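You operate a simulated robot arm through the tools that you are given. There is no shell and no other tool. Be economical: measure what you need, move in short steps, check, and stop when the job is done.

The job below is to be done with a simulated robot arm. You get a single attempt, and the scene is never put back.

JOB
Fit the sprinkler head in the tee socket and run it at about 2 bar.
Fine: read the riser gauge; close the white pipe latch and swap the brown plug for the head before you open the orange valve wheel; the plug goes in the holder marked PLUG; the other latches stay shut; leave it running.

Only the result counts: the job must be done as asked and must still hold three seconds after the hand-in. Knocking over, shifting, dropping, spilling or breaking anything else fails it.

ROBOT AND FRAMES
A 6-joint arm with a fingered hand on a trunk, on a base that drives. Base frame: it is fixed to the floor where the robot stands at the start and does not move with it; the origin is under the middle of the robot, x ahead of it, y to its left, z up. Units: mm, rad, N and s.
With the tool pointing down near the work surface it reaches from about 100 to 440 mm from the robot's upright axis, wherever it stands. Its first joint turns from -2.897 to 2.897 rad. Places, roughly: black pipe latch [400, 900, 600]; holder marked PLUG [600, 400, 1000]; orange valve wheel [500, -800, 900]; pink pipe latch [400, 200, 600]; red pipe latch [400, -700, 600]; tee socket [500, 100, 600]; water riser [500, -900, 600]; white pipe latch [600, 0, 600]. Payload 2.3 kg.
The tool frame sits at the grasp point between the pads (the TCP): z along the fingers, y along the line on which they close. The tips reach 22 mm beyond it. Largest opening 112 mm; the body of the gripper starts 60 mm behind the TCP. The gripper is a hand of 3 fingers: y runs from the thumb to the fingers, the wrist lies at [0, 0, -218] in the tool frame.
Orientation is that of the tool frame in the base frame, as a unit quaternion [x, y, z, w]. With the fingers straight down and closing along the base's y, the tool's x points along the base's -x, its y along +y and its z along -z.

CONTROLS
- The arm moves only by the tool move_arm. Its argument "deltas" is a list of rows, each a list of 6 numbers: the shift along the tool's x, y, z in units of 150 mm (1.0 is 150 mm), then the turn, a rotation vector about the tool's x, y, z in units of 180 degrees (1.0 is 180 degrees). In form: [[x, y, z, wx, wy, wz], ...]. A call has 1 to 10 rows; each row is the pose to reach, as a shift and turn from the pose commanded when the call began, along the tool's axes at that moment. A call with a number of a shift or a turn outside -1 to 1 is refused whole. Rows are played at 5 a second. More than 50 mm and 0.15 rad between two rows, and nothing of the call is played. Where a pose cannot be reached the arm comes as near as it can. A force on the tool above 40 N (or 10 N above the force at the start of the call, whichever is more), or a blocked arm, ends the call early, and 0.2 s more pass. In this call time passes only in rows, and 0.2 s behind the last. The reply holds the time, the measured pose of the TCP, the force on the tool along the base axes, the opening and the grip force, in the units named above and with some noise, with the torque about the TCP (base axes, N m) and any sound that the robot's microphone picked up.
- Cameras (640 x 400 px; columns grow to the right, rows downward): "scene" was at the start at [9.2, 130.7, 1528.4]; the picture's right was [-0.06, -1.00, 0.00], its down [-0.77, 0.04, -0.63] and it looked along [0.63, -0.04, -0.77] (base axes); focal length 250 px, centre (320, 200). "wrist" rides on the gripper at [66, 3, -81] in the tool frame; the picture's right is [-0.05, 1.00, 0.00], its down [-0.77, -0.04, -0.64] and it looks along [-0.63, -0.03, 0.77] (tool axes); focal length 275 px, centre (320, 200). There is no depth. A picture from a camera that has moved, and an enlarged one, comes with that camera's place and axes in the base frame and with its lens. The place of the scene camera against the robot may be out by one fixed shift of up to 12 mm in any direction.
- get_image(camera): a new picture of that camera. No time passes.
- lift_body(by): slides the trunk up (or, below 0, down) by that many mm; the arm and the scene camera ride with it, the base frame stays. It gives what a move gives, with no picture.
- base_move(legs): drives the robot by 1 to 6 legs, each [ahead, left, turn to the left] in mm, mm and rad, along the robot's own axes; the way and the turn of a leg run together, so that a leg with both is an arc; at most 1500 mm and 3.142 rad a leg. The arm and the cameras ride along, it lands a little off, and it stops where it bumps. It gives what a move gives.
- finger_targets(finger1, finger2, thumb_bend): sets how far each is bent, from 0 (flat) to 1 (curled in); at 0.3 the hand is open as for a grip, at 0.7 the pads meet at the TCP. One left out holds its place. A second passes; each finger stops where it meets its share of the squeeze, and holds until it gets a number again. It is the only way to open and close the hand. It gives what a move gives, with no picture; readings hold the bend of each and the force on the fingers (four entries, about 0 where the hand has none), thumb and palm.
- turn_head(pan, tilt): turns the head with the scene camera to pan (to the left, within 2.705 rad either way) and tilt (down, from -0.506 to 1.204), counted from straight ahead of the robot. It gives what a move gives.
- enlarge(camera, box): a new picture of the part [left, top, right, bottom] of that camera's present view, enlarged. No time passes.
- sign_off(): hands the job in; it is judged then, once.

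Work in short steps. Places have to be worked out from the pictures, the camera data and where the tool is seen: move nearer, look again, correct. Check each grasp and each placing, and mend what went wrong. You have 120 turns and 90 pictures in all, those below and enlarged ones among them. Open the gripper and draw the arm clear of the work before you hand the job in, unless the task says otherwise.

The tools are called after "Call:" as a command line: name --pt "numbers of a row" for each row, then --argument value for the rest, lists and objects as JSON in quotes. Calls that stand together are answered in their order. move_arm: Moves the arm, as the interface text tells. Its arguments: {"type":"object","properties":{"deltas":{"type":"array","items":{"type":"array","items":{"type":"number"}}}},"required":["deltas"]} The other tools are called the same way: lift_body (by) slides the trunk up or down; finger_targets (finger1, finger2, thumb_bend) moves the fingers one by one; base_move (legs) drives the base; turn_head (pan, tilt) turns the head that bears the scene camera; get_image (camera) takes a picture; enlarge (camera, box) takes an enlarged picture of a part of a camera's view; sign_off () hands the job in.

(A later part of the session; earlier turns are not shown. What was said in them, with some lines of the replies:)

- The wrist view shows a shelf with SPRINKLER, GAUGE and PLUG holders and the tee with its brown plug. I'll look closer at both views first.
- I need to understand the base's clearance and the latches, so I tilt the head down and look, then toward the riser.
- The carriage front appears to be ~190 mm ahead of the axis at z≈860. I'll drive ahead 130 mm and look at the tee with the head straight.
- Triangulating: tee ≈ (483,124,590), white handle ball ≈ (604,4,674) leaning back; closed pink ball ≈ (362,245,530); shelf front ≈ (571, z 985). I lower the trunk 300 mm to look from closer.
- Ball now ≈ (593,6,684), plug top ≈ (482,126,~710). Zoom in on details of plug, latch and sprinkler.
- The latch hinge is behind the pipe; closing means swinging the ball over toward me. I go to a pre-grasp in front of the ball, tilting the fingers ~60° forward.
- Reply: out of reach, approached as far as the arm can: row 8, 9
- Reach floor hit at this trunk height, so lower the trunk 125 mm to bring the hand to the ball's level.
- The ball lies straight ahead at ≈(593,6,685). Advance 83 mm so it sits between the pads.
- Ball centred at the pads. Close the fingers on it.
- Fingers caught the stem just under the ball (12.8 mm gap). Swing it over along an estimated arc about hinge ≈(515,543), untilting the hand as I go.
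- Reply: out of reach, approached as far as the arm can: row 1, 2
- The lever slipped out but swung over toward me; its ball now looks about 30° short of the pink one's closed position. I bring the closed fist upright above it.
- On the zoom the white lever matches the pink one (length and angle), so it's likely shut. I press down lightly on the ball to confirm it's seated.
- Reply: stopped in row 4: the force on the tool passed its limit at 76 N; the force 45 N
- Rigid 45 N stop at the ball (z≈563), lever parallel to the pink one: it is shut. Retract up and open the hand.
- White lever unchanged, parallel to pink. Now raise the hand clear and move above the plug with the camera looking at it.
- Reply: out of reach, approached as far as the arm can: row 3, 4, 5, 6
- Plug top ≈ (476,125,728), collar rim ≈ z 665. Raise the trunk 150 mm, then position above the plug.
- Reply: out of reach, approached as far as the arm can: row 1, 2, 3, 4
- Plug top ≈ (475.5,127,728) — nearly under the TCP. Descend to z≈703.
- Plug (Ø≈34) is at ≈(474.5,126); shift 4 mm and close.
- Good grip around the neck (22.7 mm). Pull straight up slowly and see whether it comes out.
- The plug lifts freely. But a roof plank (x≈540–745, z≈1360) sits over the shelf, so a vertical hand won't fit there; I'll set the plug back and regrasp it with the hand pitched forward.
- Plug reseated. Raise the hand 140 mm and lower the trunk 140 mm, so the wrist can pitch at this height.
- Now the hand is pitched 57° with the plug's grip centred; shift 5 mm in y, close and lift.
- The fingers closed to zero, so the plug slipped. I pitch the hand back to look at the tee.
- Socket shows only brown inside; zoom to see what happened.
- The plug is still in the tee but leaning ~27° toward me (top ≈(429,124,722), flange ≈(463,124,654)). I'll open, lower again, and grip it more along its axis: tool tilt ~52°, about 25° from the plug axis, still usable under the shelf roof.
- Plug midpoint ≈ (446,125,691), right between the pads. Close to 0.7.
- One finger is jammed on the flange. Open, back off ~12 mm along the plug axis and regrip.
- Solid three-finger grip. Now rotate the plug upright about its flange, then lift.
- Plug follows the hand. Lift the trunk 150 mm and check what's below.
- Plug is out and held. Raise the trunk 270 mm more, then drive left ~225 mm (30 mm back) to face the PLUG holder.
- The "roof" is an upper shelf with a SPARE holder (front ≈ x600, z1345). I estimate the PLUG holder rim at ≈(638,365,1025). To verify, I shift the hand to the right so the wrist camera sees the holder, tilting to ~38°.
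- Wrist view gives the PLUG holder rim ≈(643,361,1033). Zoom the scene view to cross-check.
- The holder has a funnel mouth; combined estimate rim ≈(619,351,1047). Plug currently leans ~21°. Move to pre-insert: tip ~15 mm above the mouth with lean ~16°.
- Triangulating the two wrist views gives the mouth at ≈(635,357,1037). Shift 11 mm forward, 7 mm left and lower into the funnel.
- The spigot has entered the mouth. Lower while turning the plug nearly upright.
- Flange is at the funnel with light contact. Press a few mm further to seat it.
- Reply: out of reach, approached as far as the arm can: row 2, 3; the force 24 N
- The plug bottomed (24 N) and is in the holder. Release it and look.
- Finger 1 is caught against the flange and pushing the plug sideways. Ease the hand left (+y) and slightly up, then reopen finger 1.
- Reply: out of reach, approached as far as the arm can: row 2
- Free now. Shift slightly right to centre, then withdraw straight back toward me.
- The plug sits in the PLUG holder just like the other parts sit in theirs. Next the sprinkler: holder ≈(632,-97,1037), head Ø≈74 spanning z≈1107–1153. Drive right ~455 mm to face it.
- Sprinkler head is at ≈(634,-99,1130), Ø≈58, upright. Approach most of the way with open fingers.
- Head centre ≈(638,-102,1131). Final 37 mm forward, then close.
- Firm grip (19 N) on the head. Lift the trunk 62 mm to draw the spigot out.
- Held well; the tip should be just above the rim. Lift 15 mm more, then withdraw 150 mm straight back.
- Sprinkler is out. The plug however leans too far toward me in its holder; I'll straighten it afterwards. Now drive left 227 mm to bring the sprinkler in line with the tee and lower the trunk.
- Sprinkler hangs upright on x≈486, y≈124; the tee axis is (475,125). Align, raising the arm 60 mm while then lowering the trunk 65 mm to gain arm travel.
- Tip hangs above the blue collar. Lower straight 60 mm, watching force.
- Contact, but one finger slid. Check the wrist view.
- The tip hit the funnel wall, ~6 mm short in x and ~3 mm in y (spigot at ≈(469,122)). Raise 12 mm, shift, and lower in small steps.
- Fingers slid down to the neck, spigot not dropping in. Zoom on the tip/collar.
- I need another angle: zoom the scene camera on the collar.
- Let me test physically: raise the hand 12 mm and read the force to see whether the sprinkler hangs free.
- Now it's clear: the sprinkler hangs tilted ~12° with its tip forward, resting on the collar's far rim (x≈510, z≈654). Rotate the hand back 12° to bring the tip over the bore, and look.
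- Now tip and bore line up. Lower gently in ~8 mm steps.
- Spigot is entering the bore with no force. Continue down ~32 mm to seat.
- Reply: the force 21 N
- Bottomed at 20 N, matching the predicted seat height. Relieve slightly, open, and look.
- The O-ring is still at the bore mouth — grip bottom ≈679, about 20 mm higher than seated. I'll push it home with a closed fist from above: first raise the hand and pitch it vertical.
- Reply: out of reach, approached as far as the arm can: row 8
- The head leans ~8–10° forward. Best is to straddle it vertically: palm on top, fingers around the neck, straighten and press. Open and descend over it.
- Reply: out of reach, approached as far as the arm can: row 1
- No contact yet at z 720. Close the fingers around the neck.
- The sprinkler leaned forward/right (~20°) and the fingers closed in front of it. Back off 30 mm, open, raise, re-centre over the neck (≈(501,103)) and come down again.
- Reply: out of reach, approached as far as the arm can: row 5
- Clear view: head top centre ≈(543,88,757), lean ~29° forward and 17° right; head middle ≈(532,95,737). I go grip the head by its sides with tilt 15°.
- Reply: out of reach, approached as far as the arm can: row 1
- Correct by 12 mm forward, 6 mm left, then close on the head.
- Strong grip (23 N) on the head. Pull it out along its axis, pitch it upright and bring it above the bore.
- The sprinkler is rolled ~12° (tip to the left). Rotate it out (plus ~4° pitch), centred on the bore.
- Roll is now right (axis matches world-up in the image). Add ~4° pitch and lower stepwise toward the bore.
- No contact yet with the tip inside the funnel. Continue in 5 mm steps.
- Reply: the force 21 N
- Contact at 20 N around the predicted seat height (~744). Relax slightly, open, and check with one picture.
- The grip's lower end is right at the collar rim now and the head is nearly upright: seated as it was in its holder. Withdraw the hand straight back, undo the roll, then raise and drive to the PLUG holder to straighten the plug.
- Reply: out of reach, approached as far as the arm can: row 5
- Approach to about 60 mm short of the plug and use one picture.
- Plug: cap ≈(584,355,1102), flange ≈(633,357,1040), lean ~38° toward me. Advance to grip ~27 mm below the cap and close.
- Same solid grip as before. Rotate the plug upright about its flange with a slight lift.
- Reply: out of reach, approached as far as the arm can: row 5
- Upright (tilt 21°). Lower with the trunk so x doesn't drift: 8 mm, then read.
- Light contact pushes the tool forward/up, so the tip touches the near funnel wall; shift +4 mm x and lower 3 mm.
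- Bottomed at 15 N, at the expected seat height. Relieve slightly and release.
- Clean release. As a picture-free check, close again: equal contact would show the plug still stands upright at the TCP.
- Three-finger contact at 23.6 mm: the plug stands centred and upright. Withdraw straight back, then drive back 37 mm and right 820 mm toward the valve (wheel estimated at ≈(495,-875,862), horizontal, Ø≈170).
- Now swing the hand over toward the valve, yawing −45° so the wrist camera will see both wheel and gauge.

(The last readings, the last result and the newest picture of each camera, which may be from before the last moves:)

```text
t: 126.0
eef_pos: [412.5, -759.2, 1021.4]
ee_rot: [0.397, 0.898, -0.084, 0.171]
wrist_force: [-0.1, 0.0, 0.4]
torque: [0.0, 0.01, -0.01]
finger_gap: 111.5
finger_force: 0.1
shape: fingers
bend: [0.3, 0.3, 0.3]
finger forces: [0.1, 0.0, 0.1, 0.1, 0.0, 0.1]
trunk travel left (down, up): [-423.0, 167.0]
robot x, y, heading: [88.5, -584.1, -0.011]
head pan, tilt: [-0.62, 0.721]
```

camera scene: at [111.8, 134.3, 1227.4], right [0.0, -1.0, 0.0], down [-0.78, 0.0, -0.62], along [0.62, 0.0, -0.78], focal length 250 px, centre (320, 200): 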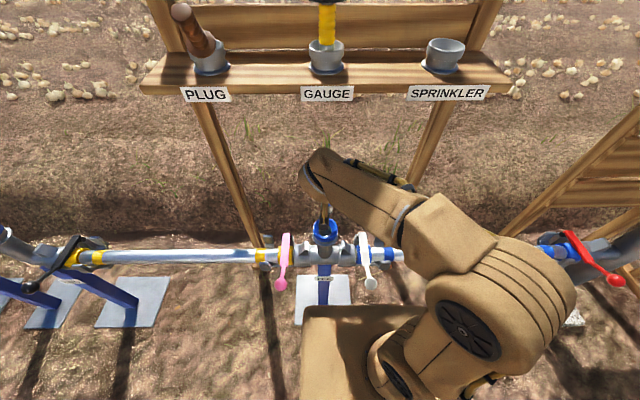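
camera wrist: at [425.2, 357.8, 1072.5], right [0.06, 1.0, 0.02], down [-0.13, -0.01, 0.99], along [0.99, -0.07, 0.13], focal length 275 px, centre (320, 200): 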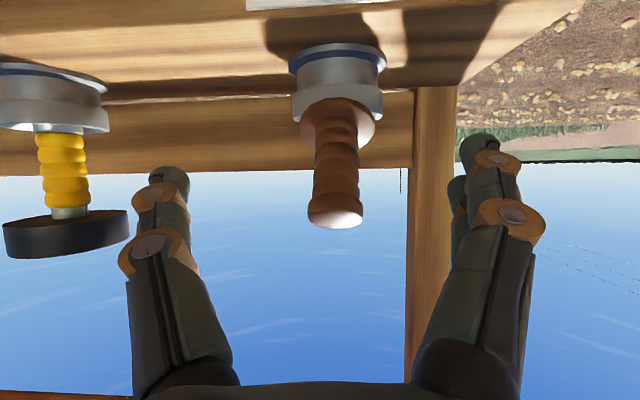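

Good, pose reached; take one wrist picture covering wheel and gauge.

Call:
get_image --camera "wrist"

```text
1 pictures are left
camera wrist: at [353.7, -689.6, 1071.3], right [0.77, 0.64, 0.0], down [0.3, -0.37, 0.88], along [0.56, -0.67, -0.48], focal length 275 px, centre (320, 200)
```

wrist: 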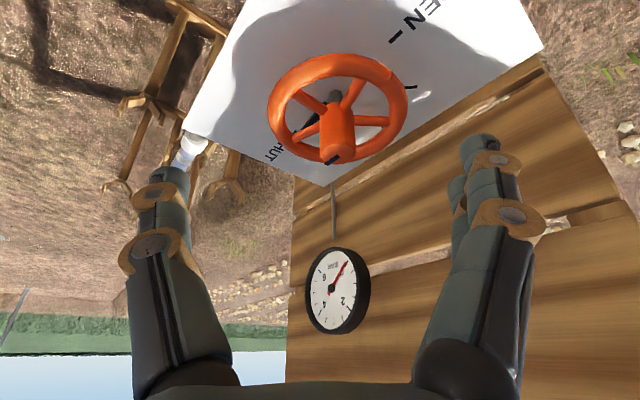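

Very informative: the pointer sits at SHUT (−y side), the graduations run counter-clockwise (seen from above, via +x) to OPEN on the +y side (~173°), gauge reads 0 on a 0–6 scale. Wheel centre ≈(462,-797,905), Ø≈110. I'll put the hand vertically over the hub with fingers in the spoke gaps and twist.

Call:
move_arm --pt "-0.066 0.02 0.109 -0.0043 0.0303 -0.016" --pt "-0.133 0.04 0.218 -0.0086 0.0607 -0.032" --pt "-0.2 0.06 0.328 -0.0129 0.091 -0.048" --pt "-0.265 0.079 0.437 -0.0172 0.1213 -0.064"

Call:
finger_targets --finger1 0.46 --finger2 0.46 --thumb_bend 0.46

```text
t: 127.0
eef_pos: [464.6, -798.7, 975.5]
ee_rot: [0.308, 0.951, 0.0, 0.0]
wrist_force: [0.3, -0.2, 1.2]
torque: [-0.02, 0.02, -0.01]
finger_gap: 111.4
finger_force: 0.0
shape: fingers
bend: [0.3, 0.3, 0.3]
finger forces: [0.0, 0.0, 0.0, 0.0, 0.0, 0.2]
trunk travel left (down, up): [-423.0, 167.0]
robot x, y, heading: [89.0, -578.2, -0.009]
head pan, tilt: [-0.62, 0.721]
```

```text
t: 128.0
eef_pos: [462.7, -797.1, 976.3]
ee_rot: [0.308, 0.951, -0.001, 0.001]
wrist_force: [0.1, 0.7, 0.6]
torque: [-0.01, -0.01, 0.02]
finger_gap: 67.2
finger_force: 0.1
shape: fingers
bend: [0.46, 0.46, 0.46]
finger forces: [0.1, 0.0, 0.1, 0.0, 0.0, 0.1]
trunk travel left (down, up): [-423.0, 167.0]
robot x, y, heading: [87.9, -580.3, -0.005]
head pan, tilt: [-0.62, 0.721]
```

Positioned over the hub. Descend stepwise, watching for contact.

Call:
move_arm --pt "0 0 0.1 0 0 0" --pt "0 0 0.2 0 0 0" --pt "0 0 0.27 0 0 0" --pt "0 0 0.33 0 0 0" --pt "0 0 0.38 0 0 0"

```text
t: 129.2
eef_pos: [463.2, -796.9, 920.3]
ee_rot: [0.307, 0.952, 0.0, 0.003]
wrist_force: [3.1, 0.0, 11.5]
torque: [-0.45, 0.26, 0.1]
finger_gap: 67.4
finger_force: 5.6
shape: fingers
bend: [0.46, 0.46, 0.46]
finger forces: [0.0, 0.2, 0.0, 0.0, 12.0, 0.1]
trunk travel left (down, up): [-423.0, 167.0]
robot x, y, heading: [91.0, -580.5, -0.013]
head pan, tilt: [-0.62, 0.721]
```

Only the thumb touches (on the rim at radius ~45). Raise 12 mm, narrow the hand a bit, and try again.

Call:
move_arm --pt "0 0 -0.08 0 0 0"

Call:
finger_targets --finger1 0.51 --finger2 0.51 --thumb_bend 0.53

Call:
move_arm --pt "0 0 0.06 0 0 0" --pt "0 0 0.11 0 0 0" --pt "0 0 0.15 0 0 0"

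```text
t: 129.6
eef_pos: [464.7, -797.2, 929.8]
ee_rot: [0.308, 0.951, 0.0, 0.001]
wrist_force: [0.3, -1.1, 0.1]
torque: [-0.01, -0.01, 0.0]
finger_gap: 67.0
finger_force: 0.0
shape: fingers
bend: [0.46, 0.46, 0.46]
finger forces: [0.0, 0.1, 0.0, 0.1, 0.1, 0.0]
trunk travel left (down, up): [-423.0, 167.0]
robot x, y, heading: [88.3, -580.3, -0.011]
head pan, tilt: [-0.62, 0.721]
```

```text
t: 130.6
eef_pos: [465.4, -797.2, 929.8]
ee_rot: [0.308, 0.951, 0.0, 0.001]
wrist_force: [1.3, -1.1, 0.2]
torque: [0.02, 0.0, -0.05]
finger_gap: 50.1
finger_force: 0.1
shape: fingers
bend: [0.51, 0.51, 0.53]
finger forces: [0.0, 0.0, 0.0, 0.0, 0.1, 0.0]
trunk travel left (down, up): [-423.0, 167.0]
robot x, y, heading: [89.6, -581.4, -0.011]
head pan, tilt: [-0.62, 0.721]
```

```text
t: 131.4
eef_pos: [463.4, -797.8, 916.1]
ee_rot: [0.308, 0.951, -0.002, 0.006]
wrist_force: [-4.9, 3.3, 7.1]
torque: [0.31, -0.03, 0.22]
finger_gap: 53.4
finger_force: 5.4
shape: fingers
bend: [0.5, 0.54, 0.53]
finger forces: [8.6, 2.5, 0.1, 0.2, 0.0, 0.0]
trunk travel left (down, up): [-423.0, 167.0]
robot x, y, heading: [89.9, -578.3, -0.01]
head pan, tilt: [-0.62, 0.721]
stopped in row 3: the force on the tool passed its limit at 48 N (the readings are from after the stop); the commanded pose is now the measured one
```

Now finger 1 landed on something (likely a spoke). Raise 8 mm, twist 15° CCW, and descend again.

Call:
move_arm --pt "0 0 -0.055 0 0 0" --pt "0 0 -0.055 0 0 -0.042" --pt "0 0 -0.055 0 0 -0.083" --pt "0 0 0.0 0 0 -0.083" --pt "0 0 0.03 0 0 -0.083"

```text
t: 132.5
eef_pos: [465.0, -800.4, 919.3]
ee_rot: [0.18, 0.983, -0.004, 0.012]
wrist_force: [0.5, -0.1, 35.3]
torque: [1.09, -0.69, -0.03]
finger_gap: 49.6
finger_force: 17.2
shape: fingers
bend: [0.51, 0.6, 0.53]
finger forces: [0.0, 34.9, 0.1, 0.1, 0.1, 0.1]
trunk travel left (down, up): [-423.0, 167.0]
robot x, y, heading: [89.5, -578.4, -0.01]
head pan, tilt: [-0.62, 0.721]
stopped in row 5: the force on the tool passed its limit at 45 N (the readings are from after the stop); the commanded pose is now the measured one
```

Probing suggests the wheel centre ≈(467,-803) with the rim's inner radius ~43. More robust: pinch the rim with thumb inside and fingers outside, at angle 135° (toward me). Raise, move and yaw there.

Call:
move_arm --pt "0 0 -0.24 0 0 0" --pt "0.03 0.015 -0.24 0 0 -0.046" --pt "0.07 0.03 -0.24 0 0 -0.092" --pt "0.11 0.045 -0.24 0 0 -0.138" --pt "0.15 0.06 -0.24 0 0 -0.184" --pt "0.19 0.08 -0.24 0 0 -0.23" --pt "0.22 0.095 -0.24 0 0 -0.276" --pt "0.25 0.11 -0.24 0 0 -0.322" --pt "0.285 0.122 -0.24 0 0 -0.367"

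Call:
finger_targets --finger1 0.44 --finger2 0.44 --thumb_bend 0.53

Call:
move_arm --pt "0 0 0.1 0 0 0" --pt "0 0 0.17 0 0 0" --pt "0 0 0.22 0 0 0" --pt "0 0 0.27 0 0 0"

```text
t: 134.5
eef_pos: [435.2, -717.6, 927.3]
ee_rot: [-0.377, 0.926, -0.018, 0.0]
wrist_force: [0.2, -0.6, -0.4]
torque: [-0.02, -0.01, 0.0]
finger_gap: 49.7
finger_force: 0.1
shape: fingers
bend: [0.51, 0.51, 0.53]
finger forces: [0.0, 0.1, 0.1, 0.1, 0.1, 0.1]
out of reach, approached as far as the arm can: row 8, 9
trunk travel left (down, up): [-423.0, 167.0]
robot x, y, heading: [89.1, -580.8, -0.01]
head pan, tilt: [-0.62, 0.721]
```

```text
t: 135.5
eef_pos: [436.8, -719.7, 926.2]
ee_rot: [-0.376, 0.927, -0.019, 0.001]
wrist_force: [0.0, -0.1, 0.0]
torque: [0.02, 0.02, 0.0]
finger_gap: 58.8
finger_force: 0.1
shape: fingers
bend: [0.44, 0.44, 0.53]
finger forces: [0.1, 0.0, 0.0, 0.0, 0.0, 0.0]
trunk travel left (down, up): [-423.0, 167.0]
robot x, y, heading: [87.9, -582.7, -0.012]
head pan, tilt: [-0.62, 0.721]
```

```text
t: 136.5
eef_pos: [437.3, -720.2, 884.9]
ee_rot: [-0.382, 0.924, -0.009, 0.004]
wrist_force: [0.1, -0.1, -0.4]
torque: [0.02, 0.04, 0.0]
finger_gap: 59.1
finger_force: 0.0
shape: fingers
bend: [0.44, 0.44, 0.53]
finger forces: [0.0, 0.1, 0.0, 0.0, 0.0, 0.0]
out of reach, approached as far as the arm can: row 1, 2
trunk travel left (down, up): [-423.0, 167.0]
robot x, y, heading: [90.9, -582.4, -0.011]
head pan, tilt: [-0.62, 0.721]
```

The yaw move drifted in y (reach). Raise 50 mm and shift back to the rim point (432,-768) at this orientation.

Call:
move_arm --pt "0 0 -0.17 0 0 0" --pt "0 0 -0.33 0 0 0" --pt "0.12 -0.1 -0.33 0 0 0" --pt "0.25 -0.198 -0.33 0 0 0"

```text
t: 137.5
eef_pos: [433.7, -722.3, 916.9]
ee_rot: [-0.376, 0.926, -0.019, -0.001]
wrist_force: [0.5, 0.0, 0.5]
torque: [0.01, 0.02, 0.0]
finger_gap: 59.3
finger_force: 0.2
shape: fingers
bend: [0.44, 0.44, 0.53]
finger forces: [0.0, 0.0, 0.0, 0.0, 0.0, 0.1]
out of reach, approached as far as the arm can: row 1, 2, 3, 4
trunk travel left (down, up): [-423.0, 167.0]
robot x, y, heading: [90.8, -582.6, -0.01]
head pan, tilt: [-0.62, 0.721]
```

The wrist yaw limit is ~130° here, so I must work below that. Plan: base 40 mm ahead, pinch the rim at angle 45° (≈(502,-768)), and turn CCW from there. First yaw back and raise.

Call:
move_arm --pt "0 0 -0.05 0 0 0.042" --pt "0 0 -0.1 0 0 0.084" --pt "0 0 -0.15 0 0 0.125" --pt "0 0 -0.2 0 0 0.167" --pt "0 0 -0.25 0 0 0.208" --pt "0 0 -0.28 0 0 0.25"

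Call:
base_move --legs '[[40, 0, 0]]'

```text
t: 138.9
eef_pos: [435.1, -720.7, 955.2]
ee_rot: [0.0, 1.0, -0.004, 0.007]
wrist_force: [-0.7, -0.3, -0.5]
torque: [0.01, -0.01, -0.01]
finger_gap: 58.9
finger_force: 0.1
shape: fingers
bend: [0.44, 0.44, 0.53]
finger forces: [0.0, 0.0, 0.0, 0.1, 0.0, 0.0]
trunk travel left (down, up): [-423.0, 167.0]
robot x, y, heading: [89.9, -580.6, -0.01]
head pan, tilt: [-0.62, 0.721]
```

```text
t: 139.8
eef_pos: [476.8, -721.3, 955.2]
ee_rot: [-0.002, 1.0, -0.004, 0.006]
wrist_force: [1.0, 1.0, 0.2]
torque: [0.0, 0.05, 0.01]
finger_gap: 59.1
finger_force: 0.0
shape: fingers
bend: [0.44, 0.44, 0.53]
finger forces: [0.0, 0.1, 0.0, 0.0, 0.0, 0.1]
trunk travel left (down, up): [-423.0, 167.0]
robot x, y, heading: [132.8, -582.8, -0.009]
head pan, tilt: [-0.62, 0.721]
```

Move to the rim point with yaw 45°, then descend to straddle the rim.

Call:
move_arm --pt "-0.028 -0.052 0 0 0 0.042" --pt "-0.056 -0.104 0 0 0 0.084" --pt "-0.084 -0.156 0 0 0 0.125" --pt "-0.112 -0.208 0 0 0 0.167" --pt "-0.14 -0.26 0 0 0 0.208" --pt "-0.168 -0.312 0 0 0 0.25"

Call:
move_arm --pt "0 0 0.1 0 0 0" --pt "0 0 0.2 0 0 0" --pt "0 0 0.27 0 0 0" --pt "0 0 0.32 0 0 0" --pt "0 0 0.36 0 0 0"

```text
t: 141.2
eef_pos: [500.3, -767.6, 956.5]
ee_rot: [0.383, 0.924, -0.001, 0.009]
wrist_force: [0.2, -0.2, 0.9]
torque: [0.0, 0.0, 0.01]
finger_gap: 59.3
finger_force: 0.0
shape: fingers
bend: [0.44, 0.44, 0.53]
finger forces: [0.0, 0.0, 0.1, 0.0, 0.1, 0.0]
trunk travel left (down, up): [-423.0, 167.0]
robot x, y, heading: [129.0, -582.0, -0.011]
head pan, tilt: [-0.62, 0.721]
```

```text
t: 142.4
eef_pos: [501.8, -765.7, 900.3]
ee_rot: [0.381, 0.925, -0.001, 0.009]
wrist_force: [-0.1, 0.5, 0.0]
torque: [0.0, -0.03, 0.02]
finger_gap: 59.0
finger_force: 0.0
shape: fingers
bend: [0.44, 0.44, 0.53]
finger forces: [0.1, 0.0, 0.0, 0.0, 0.0, 0.0]
trunk travel left (down, up): [-423.0, 167.0]
robot x, y, heading: [128.3, -582.4, -0.013]
head pan, tilt: [-0.62, 0.721]
```

Straddling without contact. Close the pinch on the rim.

Call:
finger_targets --finger1 0.7 --finger2 0.7 --thumb_bend 0.7

```text
t: 143.4
eef_pos: [502.1, -769.0, 901.4]
ee_rot: [0.381, 0.925, -0.001, 0.008]
wrist_force: [-4.8, -4.4, -5.6]
torque: [-0.02, 0.05, 0.08]
finger_gap: 13.4
finger_force: 5.8
shape: fingers
bend: [0.7, 0.65, 0.65]
finger forces: [0.1, 2.6, 0.1, 0.0, 9.0, 0.1]
trunk travel left (down, up): [-423.0, 167.0]
robot x, y, heading: [129.8, -580.2, -0.01]
head pan, tilt: [-0.62, 0.721]
```

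Rim pinched (13 mm). Turn 40° counter-clockwise about the wheel centre.

Call:
move_arm --pt "0.0464 -0.0032 0 0 0 -0.0444" --pt "0.0919 -0.0129 0 0 0 -0.0889" --pt "0.1356 -0.0288 0 0 0 -0.1333" --pt "0.1766 -0.0507 0 0 0 -0.1778" --pt "0.2143 -0.078 0 0 0 -0.2222"

```text
t: 144.6
eef_pos: [470.7, -758.6, 899.4]
ee_rot: [0.041, 0.999, -0.003, 0.009]
wrist_force: [8.0, -19.2, 7.0]
torque: [-0.46, -0.13, 0.26]
finger_gap: 21.6
finger_force: 10.0
shape: fingers
bend: [0.7, 0.7, 0.63]
finger forces: [0.1, 0.0, 0.0, 0.0, 18.7, 0.0]
trunk travel left (down, up): [-423.0, 167.0]
robot x, y, heading: [131.4, -582.3, -0.012]
head pan, tilt: [-0.62, 0.721]
```

Force shows my arc is slightly too wide (rim centre nearer (470,-807)). Continue another 30° with a tighter arc.

Call:
move_arm --pt "0.04 -0.03 0 0 0 -0.0444" --pt "0.083 -0.045 0 0 0 -0.0889" --pt "0.124 -0.063 0 0 0 -0.1333" --pt "0.153 -0.08 0 0 0 -0.1667"

```text
t: 145.6
eef_pos: [447.1, -766.8, 899.4]
ee_rot: [-0.22, 0.975, -0.005, 0.007]
wrist_force: [11.6, -14.9, 1.6]
torque: [-0.26, -0.23, 0.1]
finger_gap: 21.6
finger_force: 7.6
shape: fingers
bend: [0.7, 0.7, 0.62]
finger forces: [0.1, 0.0, 0.1, 0.0, 16.4, 0.0]
trunk travel left (down, up): [-423.0, 167.0]
robot x, y, heading: [131.9, -581.3, -0.007]
head pan, tilt: [-0.62, 0.721]
```

The wheel is turning with little resistance (~70° so far). Open, rise, and go back to the viewing pose for the last picture.

Call:
finger_targets --finger1 0.4 --finger2 0.4 --thumb_bend 0.53

Call:
move_arm --pt "0 0 -0.2 0 0 0" --pt "0 0 -0.4 0 0 0"

Call:
move_arm --pt "0.019 0.015 -0.04 0.0081 -0.0096 0.0401" --pt "0.038 0.03 -0.08 0.0161 -0.0192 0.0802" --pt "0.056 0.044 -0.12 0.0242 -0.0287 0.1203" --pt "0.075 0.059 -0.16 0.0323 -0.0383 0.1604" --pt "0.094 0.074 -0.2 0.0404 -0.0479 0.2005" --pt "0.113 0.089 -0.24 0.0484 -0.0575 0.2406" --pt "0.132 0.104 -0.28 0.0565 -0.0671 0.2807" --pt "0.15 0.118 -0.33 0.0646 -0.0766 0.3208" --pt "0.17 0.133 -0.37 0.0726 -0.0862 0.3609" --pt "0.188 0.148 -0.41 0.0807 -0.0958 0.401"

```text
t: 146.6
eef_pos: [445.9, -765.9, 901.4]
ee_rot: [-0.218, 0.976, -0.006, 0.006]
wrist_force: [-0.1, 0.0, -0.9]
torque: [0.01, 0.01, 0.01]
finger_gap: 66.4
finger_force: 0.3
shape: fingers
bend: [0.4, 0.4, 0.52]
finger forces: [0.1, 0.0, 0.1, 0.0, 1.0, 0.0]
trunk travel left (down, up): [-423.0, 167.0]
robot x, y, heading: [128.5, -583.5, -0.01]
head pan, tilt: [-0.62, 0.721]
```

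```text
t: 147.2
eef_pos: [442.2, -760.5, 963.9]
ee_rot: [-0.218, 0.976, -0.006, 0.007]
wrist_force: [-0.1, -0.3, -0.3]
torque: [0.0, 0.0, 0.0]
finger_gap: 65.0
finger_force: 0.1
shape: fingers
bend: [0.4, 0.4, 0.53]
finger forces: [0.1, 0.0, 0.0, 0.0, 0.1, 0.1]
trunk travel left (down, up): [-423.0, 167.0]
robot x, y, heading: [128.1, -582.3, -0.012]
head pan, tilt: [-0.62, 0.721]
```

```text
t: 149.4
eef_pos: [410.0, -754.6, 1021.6]
ee_rot: [0.399, 0.897, -0.085, 0.171]
wrist_force: [0.6, -0.2, -0.8]
torque: [-0.02, 0.04, -0.02]
finger_gap: 64.9
finger_force: 0.0
shape: fingers
bend: [0.4, 0.4, 0.53]
finger forces: [0.0, 0.1, 0.1, 0.1, 0.0, 0.0]
trunk travel left (down, up): [-423.0, 167.0]
robot x, y, heading: [131.7, -579.1, -0.01]
head pan, tilt: [-0.62, 0.721]
```

Open the fingers out of the view and take the final picture of wheel and gauge.

Call:
finger_targets --finger1 0.3 --finger2 0.3 --thumb_bend 0.3

Call:
enlarge --camera "wrist" --box '[250, 60, 430, 340]'

```text
t: 150.4
eef_pos: [409.6, -756.0, 1022.3]
ee_rot: [0.399, 0.897, -0.085, 0.171]
wrist_force: [0.1, -0.3, 0.9]
torque: [0.01, 0.06, -0.01]
finger_gap: 111.1
finger_force: 0.1
shape: fingers
bend: [0.3, 0.3, 0.3]
finger forces: [0.0, 0.0, 0.0, 0.0, 0.0, 0.1]
trunk travel left (down, up): [-423.0, 167.0]
robot x, y, heading: [127.2, -582.0, -0.005]
head pan, tilt: [-0.62, 0.721]
```

```text
1.43 times, centred on (340, 200) of wrist
camera zoom: at [351.6, -685.0, 1071.0], right [0.77, 0.63, 0.0], down [0.3, -0.37, 0.88], along [0.56, -0.68, -0.48], focal length 393 px, centre (291, 200)
```

zoom: 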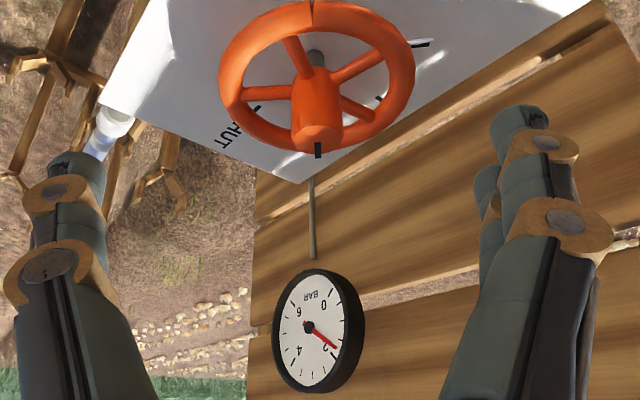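

Gauge reads ≈1.65 bar (needle between 0 and 2, ~74° of the 90° step); comparing spoke phases the wheel turned ≈41°, so ~9° more should give about 2 bar. Return to the rim with the thumb in the same gap.

Call:
finger_targets --finger1 0.4 --finger2 0.4 --thumb_bend 0.53

Call:
move_arm --pt "-0.006 0.022 0.055 -0.008 0.0119 -0.0383" --pt "-0.012 0.043 0.111 -0.016 0.0237 -0.0767" --pt "-0.018 0.065 0.167 -0.0239 0.0356 -0.115" --pt "-0.024 0.087 0.222 -0.0319 0.0474 -0.1533" --pt "-0.03 0.108 0.278 -0.0399 0.0593 -0.1917" --pt "-0.035 0.13 0.333 -0.0479 0.0711 -0.23" --pt "-0.041 0.152 0.389 -0.0558 0.083 -0.2683" --pt "-0.047 0.173 0.444 -0.0638 0.0948 -0.3067" --pt "-0.053 0.195 0.5 -0.0718 0.1067 -0.345"

```text
t: 151.4
eef_pos: [411.1, -755.2, 1021.1]
ee_rot: [0.398, 0.897, -0.085, 0.171]
wrist_force: [-0.2, -0.7, -0.6]
torque: [0.01, -0.04, 0.0]
finger_gap: 65.6
finger_force: 0.1
shape: fingers
bend: [0.4, 0.4, 0.53]
finger forces: [0.0, 0.0, 0.0, 0.0, 0.0, 0.0]
trunk travel left (down, up): [-423.0, 167.0]
robot x, y, heading: [127.6, -578.6, -0.009]
head pan, tilt: [-0.62, 0.721]
```

```text
t: 153.4
eef_pos: [454.1, -762.8, 954.1]
ee_rot: [-0.131, 0.991, 0.0, -0.001]
wrist_force: [0.4, 0.0, -0.2]
torque: [-0.01, 0.01, -0.02]
finger_gap: 65.9
finger_force: 0.1
shape: fingers
bend: [0.4, 0.4, 0.53]
finger forces: [0.0, 0.1, 0.1, 0.0, 0.1, 0.0]
trunk travel left (down, up): [-423.0, 167.0]
robot x, y, heading: [130.2, -580.0, -0.008]
head pan, tilt: [-0.62, 0.721]
```

Exactly placed. Descend to rim height and close the pinch.

Call:
move_arm --pt "0 0 0.12 0 0 0" --pt "0 0 0.22 0 0 0" --pt "0 0 0.3 0 0 0" --pt "0 0 0.36 0 0 0"

Call:
finger_targets --finger1 0.7 --finger2 0.7 --thumb_bend 0.7

```text
t: 154.4
eef_pos: [452.9, -763.6, 901.5]
ee_rot: [-0.13, 0.991, 0.0, 0.0]
wrist_force: [-0.4, 1.4, 0.2]
torque: [-0.02, 0.01, -0.01]
finger_gap: 65.7
finger_force: 0.1
shape: fingers
bend: [0.4, 0.4, 0.53]
finger forces: [0.0, 0.1, 0.1, 0.0, 0.0, 0.0]
trunk travel left (down, up): [-423.0, 167.0]
robot x, y, heading: [124.8, -580.2, -0.009]
head pan, tilt: [-0.62, 0.721]
```

```text
t: 155.4
eef_pos: [454.7, -766.9, 900.5]
ee_rot: [-0.131, 0.991, 0.001, -0.001]
wrist_force: [8.3, -13.2, -3.8]
torque: [-0.17, -0.14, 0.16]
finger_gap: 18.7
finger_force: 6.9
shape: fingers
bend: [0.7, 0.7, 0.63]
finger forces: [0.1, 0.1, 0.0, 0.0, 14.8, 0.0]
trunk travel left (down, up): [-423.0, 167.0]
robot x, y, heading: [128.0, -581.4, -0.008]
head pan, tilt: [-0.62, 0.721]
```

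The thumb again presses the rim from inside (15 N), the condition under which it carried the wheel. Turn 11° more about the centre.

Call:
move_arm --pt "0.029 -0.004 0 0 0 -0.0305" --pt "0.058 -0.0108 0 0 0 -0.061"

Call:
finger_targets --finger1 0.4 --finger2 0.4 --thumb_bend 0.53

Call:
move_arm --pt "0 0 -0.2 0 0 0" --pt "0 0 -0.4 0 0 0" --pt "0.1 0.2 -0.6 0 0 0" --pt "0.2 0.4 -0.7 0 0 0" --pt "0.3 0.6 -0.7 0 0 0"

Call:
finger_targets --finger1 0.3 --finger2 0.3 --thumb_bend 0.3

```text
t: 156.0
eef_pos: [447.5, -769.2, 900.2]
ee_rot: [-0.225, 0.974, 0.001, 0.0]
wrist_force: [10.3, -12.1, -0.6]
torque: [-0.19, -0.18, 0.06]
finger_gap: 19.6
finger_force: 8.4
shape: fingers
bend: [0.7, 0.7, 0.62]
finger forces: [0.0, 0.0, 0.0, 0.0, 15.3, 0.0]
trunk travel left (down, up): [-423.0, 167.0]
robot x, y, heading: [125.3, -583.3, -0.012]
head pan, tilt: [-0.62, 0.721]
```

```text
t: 157.0
eef_pos: [445.5, -766.9, 902.4]
ee_rot: [-0.225, 0.974, 0.0, 0.001]
wrist_force: [0.8, 0.0, -0.4]
torque: [0.01, -0.01, -0.01]
finger_gap: 65.3
finger_force: 0.1
shape: fingers
bend: [0.4, 0.4, 0.53]
finger forces: [0.0, 0.0, 0.0, 0.0, 0.2, 0.0]
trunk travel left (down, up): [-423.0, 167.0]
robot x, y, heading: [130.8, -577.1, -0.011]
head pan, tilt: [-0.62, 0.721]
```

```text
t: 158.2
eef_pos: [365.2, -704.2, 1007.7]
ee_rot: [-0.224, 0.975, 0.001, 0.0]
wrist_force: [0.6, 0.3, 0.2]
torque: [0.0, -0.02, 0.02]
finger_gap: 65.2
finger_force: 0.1
shape: fingers
bend: [0.4, 0.4, 0.53]
finger forces: [0.0, 0.0, 0.1, 0.1, 0.0, 0.1]
trunk travel left (down, up): [-423.0, 167.0]
robot x, y, heading: [131.0, -584.6, -0.005]
head pan, tilt: [-0.62, 0.721]
```

```text
t: 159.2
eef_pos: [366.1, -704.4, 1006.1]
ee_rot: [-0.225, 0.974, 0.001, 0.0]
wrist_force: [0.3, 0.5, 0.0]
torque: [-0.01, -0.01, -0.02]
finger_gap: 111.1
finger_force: 0.0
shape: fingers
bend: [0.3, 0.3, 0.3]
finger forces: [0.0, 0.0, 0.0, 0.0, 0.0, 0.1]
trunk travel left (down, up): [-423.0, 167.0]
robot x, y, heading: [130.1, -580.9, -0.008]
head pan, tilt: [-0.62, 0.721]
```

The hand is open and clear. I have no pictures left, the wheel has had its last small turn, and the sprinkler is running, so I'm handing in.

Call:
sign_off

```text
The job is handed in.
```

I handed the job in with the sprinkler head in the tee and the valve open, but I never saw the final pressure. The last picture showed the riser gauge at about 1.65 bar. I then turned the wheel roughly 11° more, aiming for 2 bar, with no pictures left to check it.

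- **White latch:** shut. It held firm when pressed and lay parallel to the pink one.
- **Other latches:** I did not touch them.
- **Plug:** in the PLUG holder. It was leaning after the first try, so I straightened it. I checked that by feel with the fingers, not by picture.
- **Sprinkler head:** seated in the tee after several tries. It looked nearly upright in the last picture of it, taken before I opened the valve.
- **Valve:** left open. The hand is open and clear of the work.
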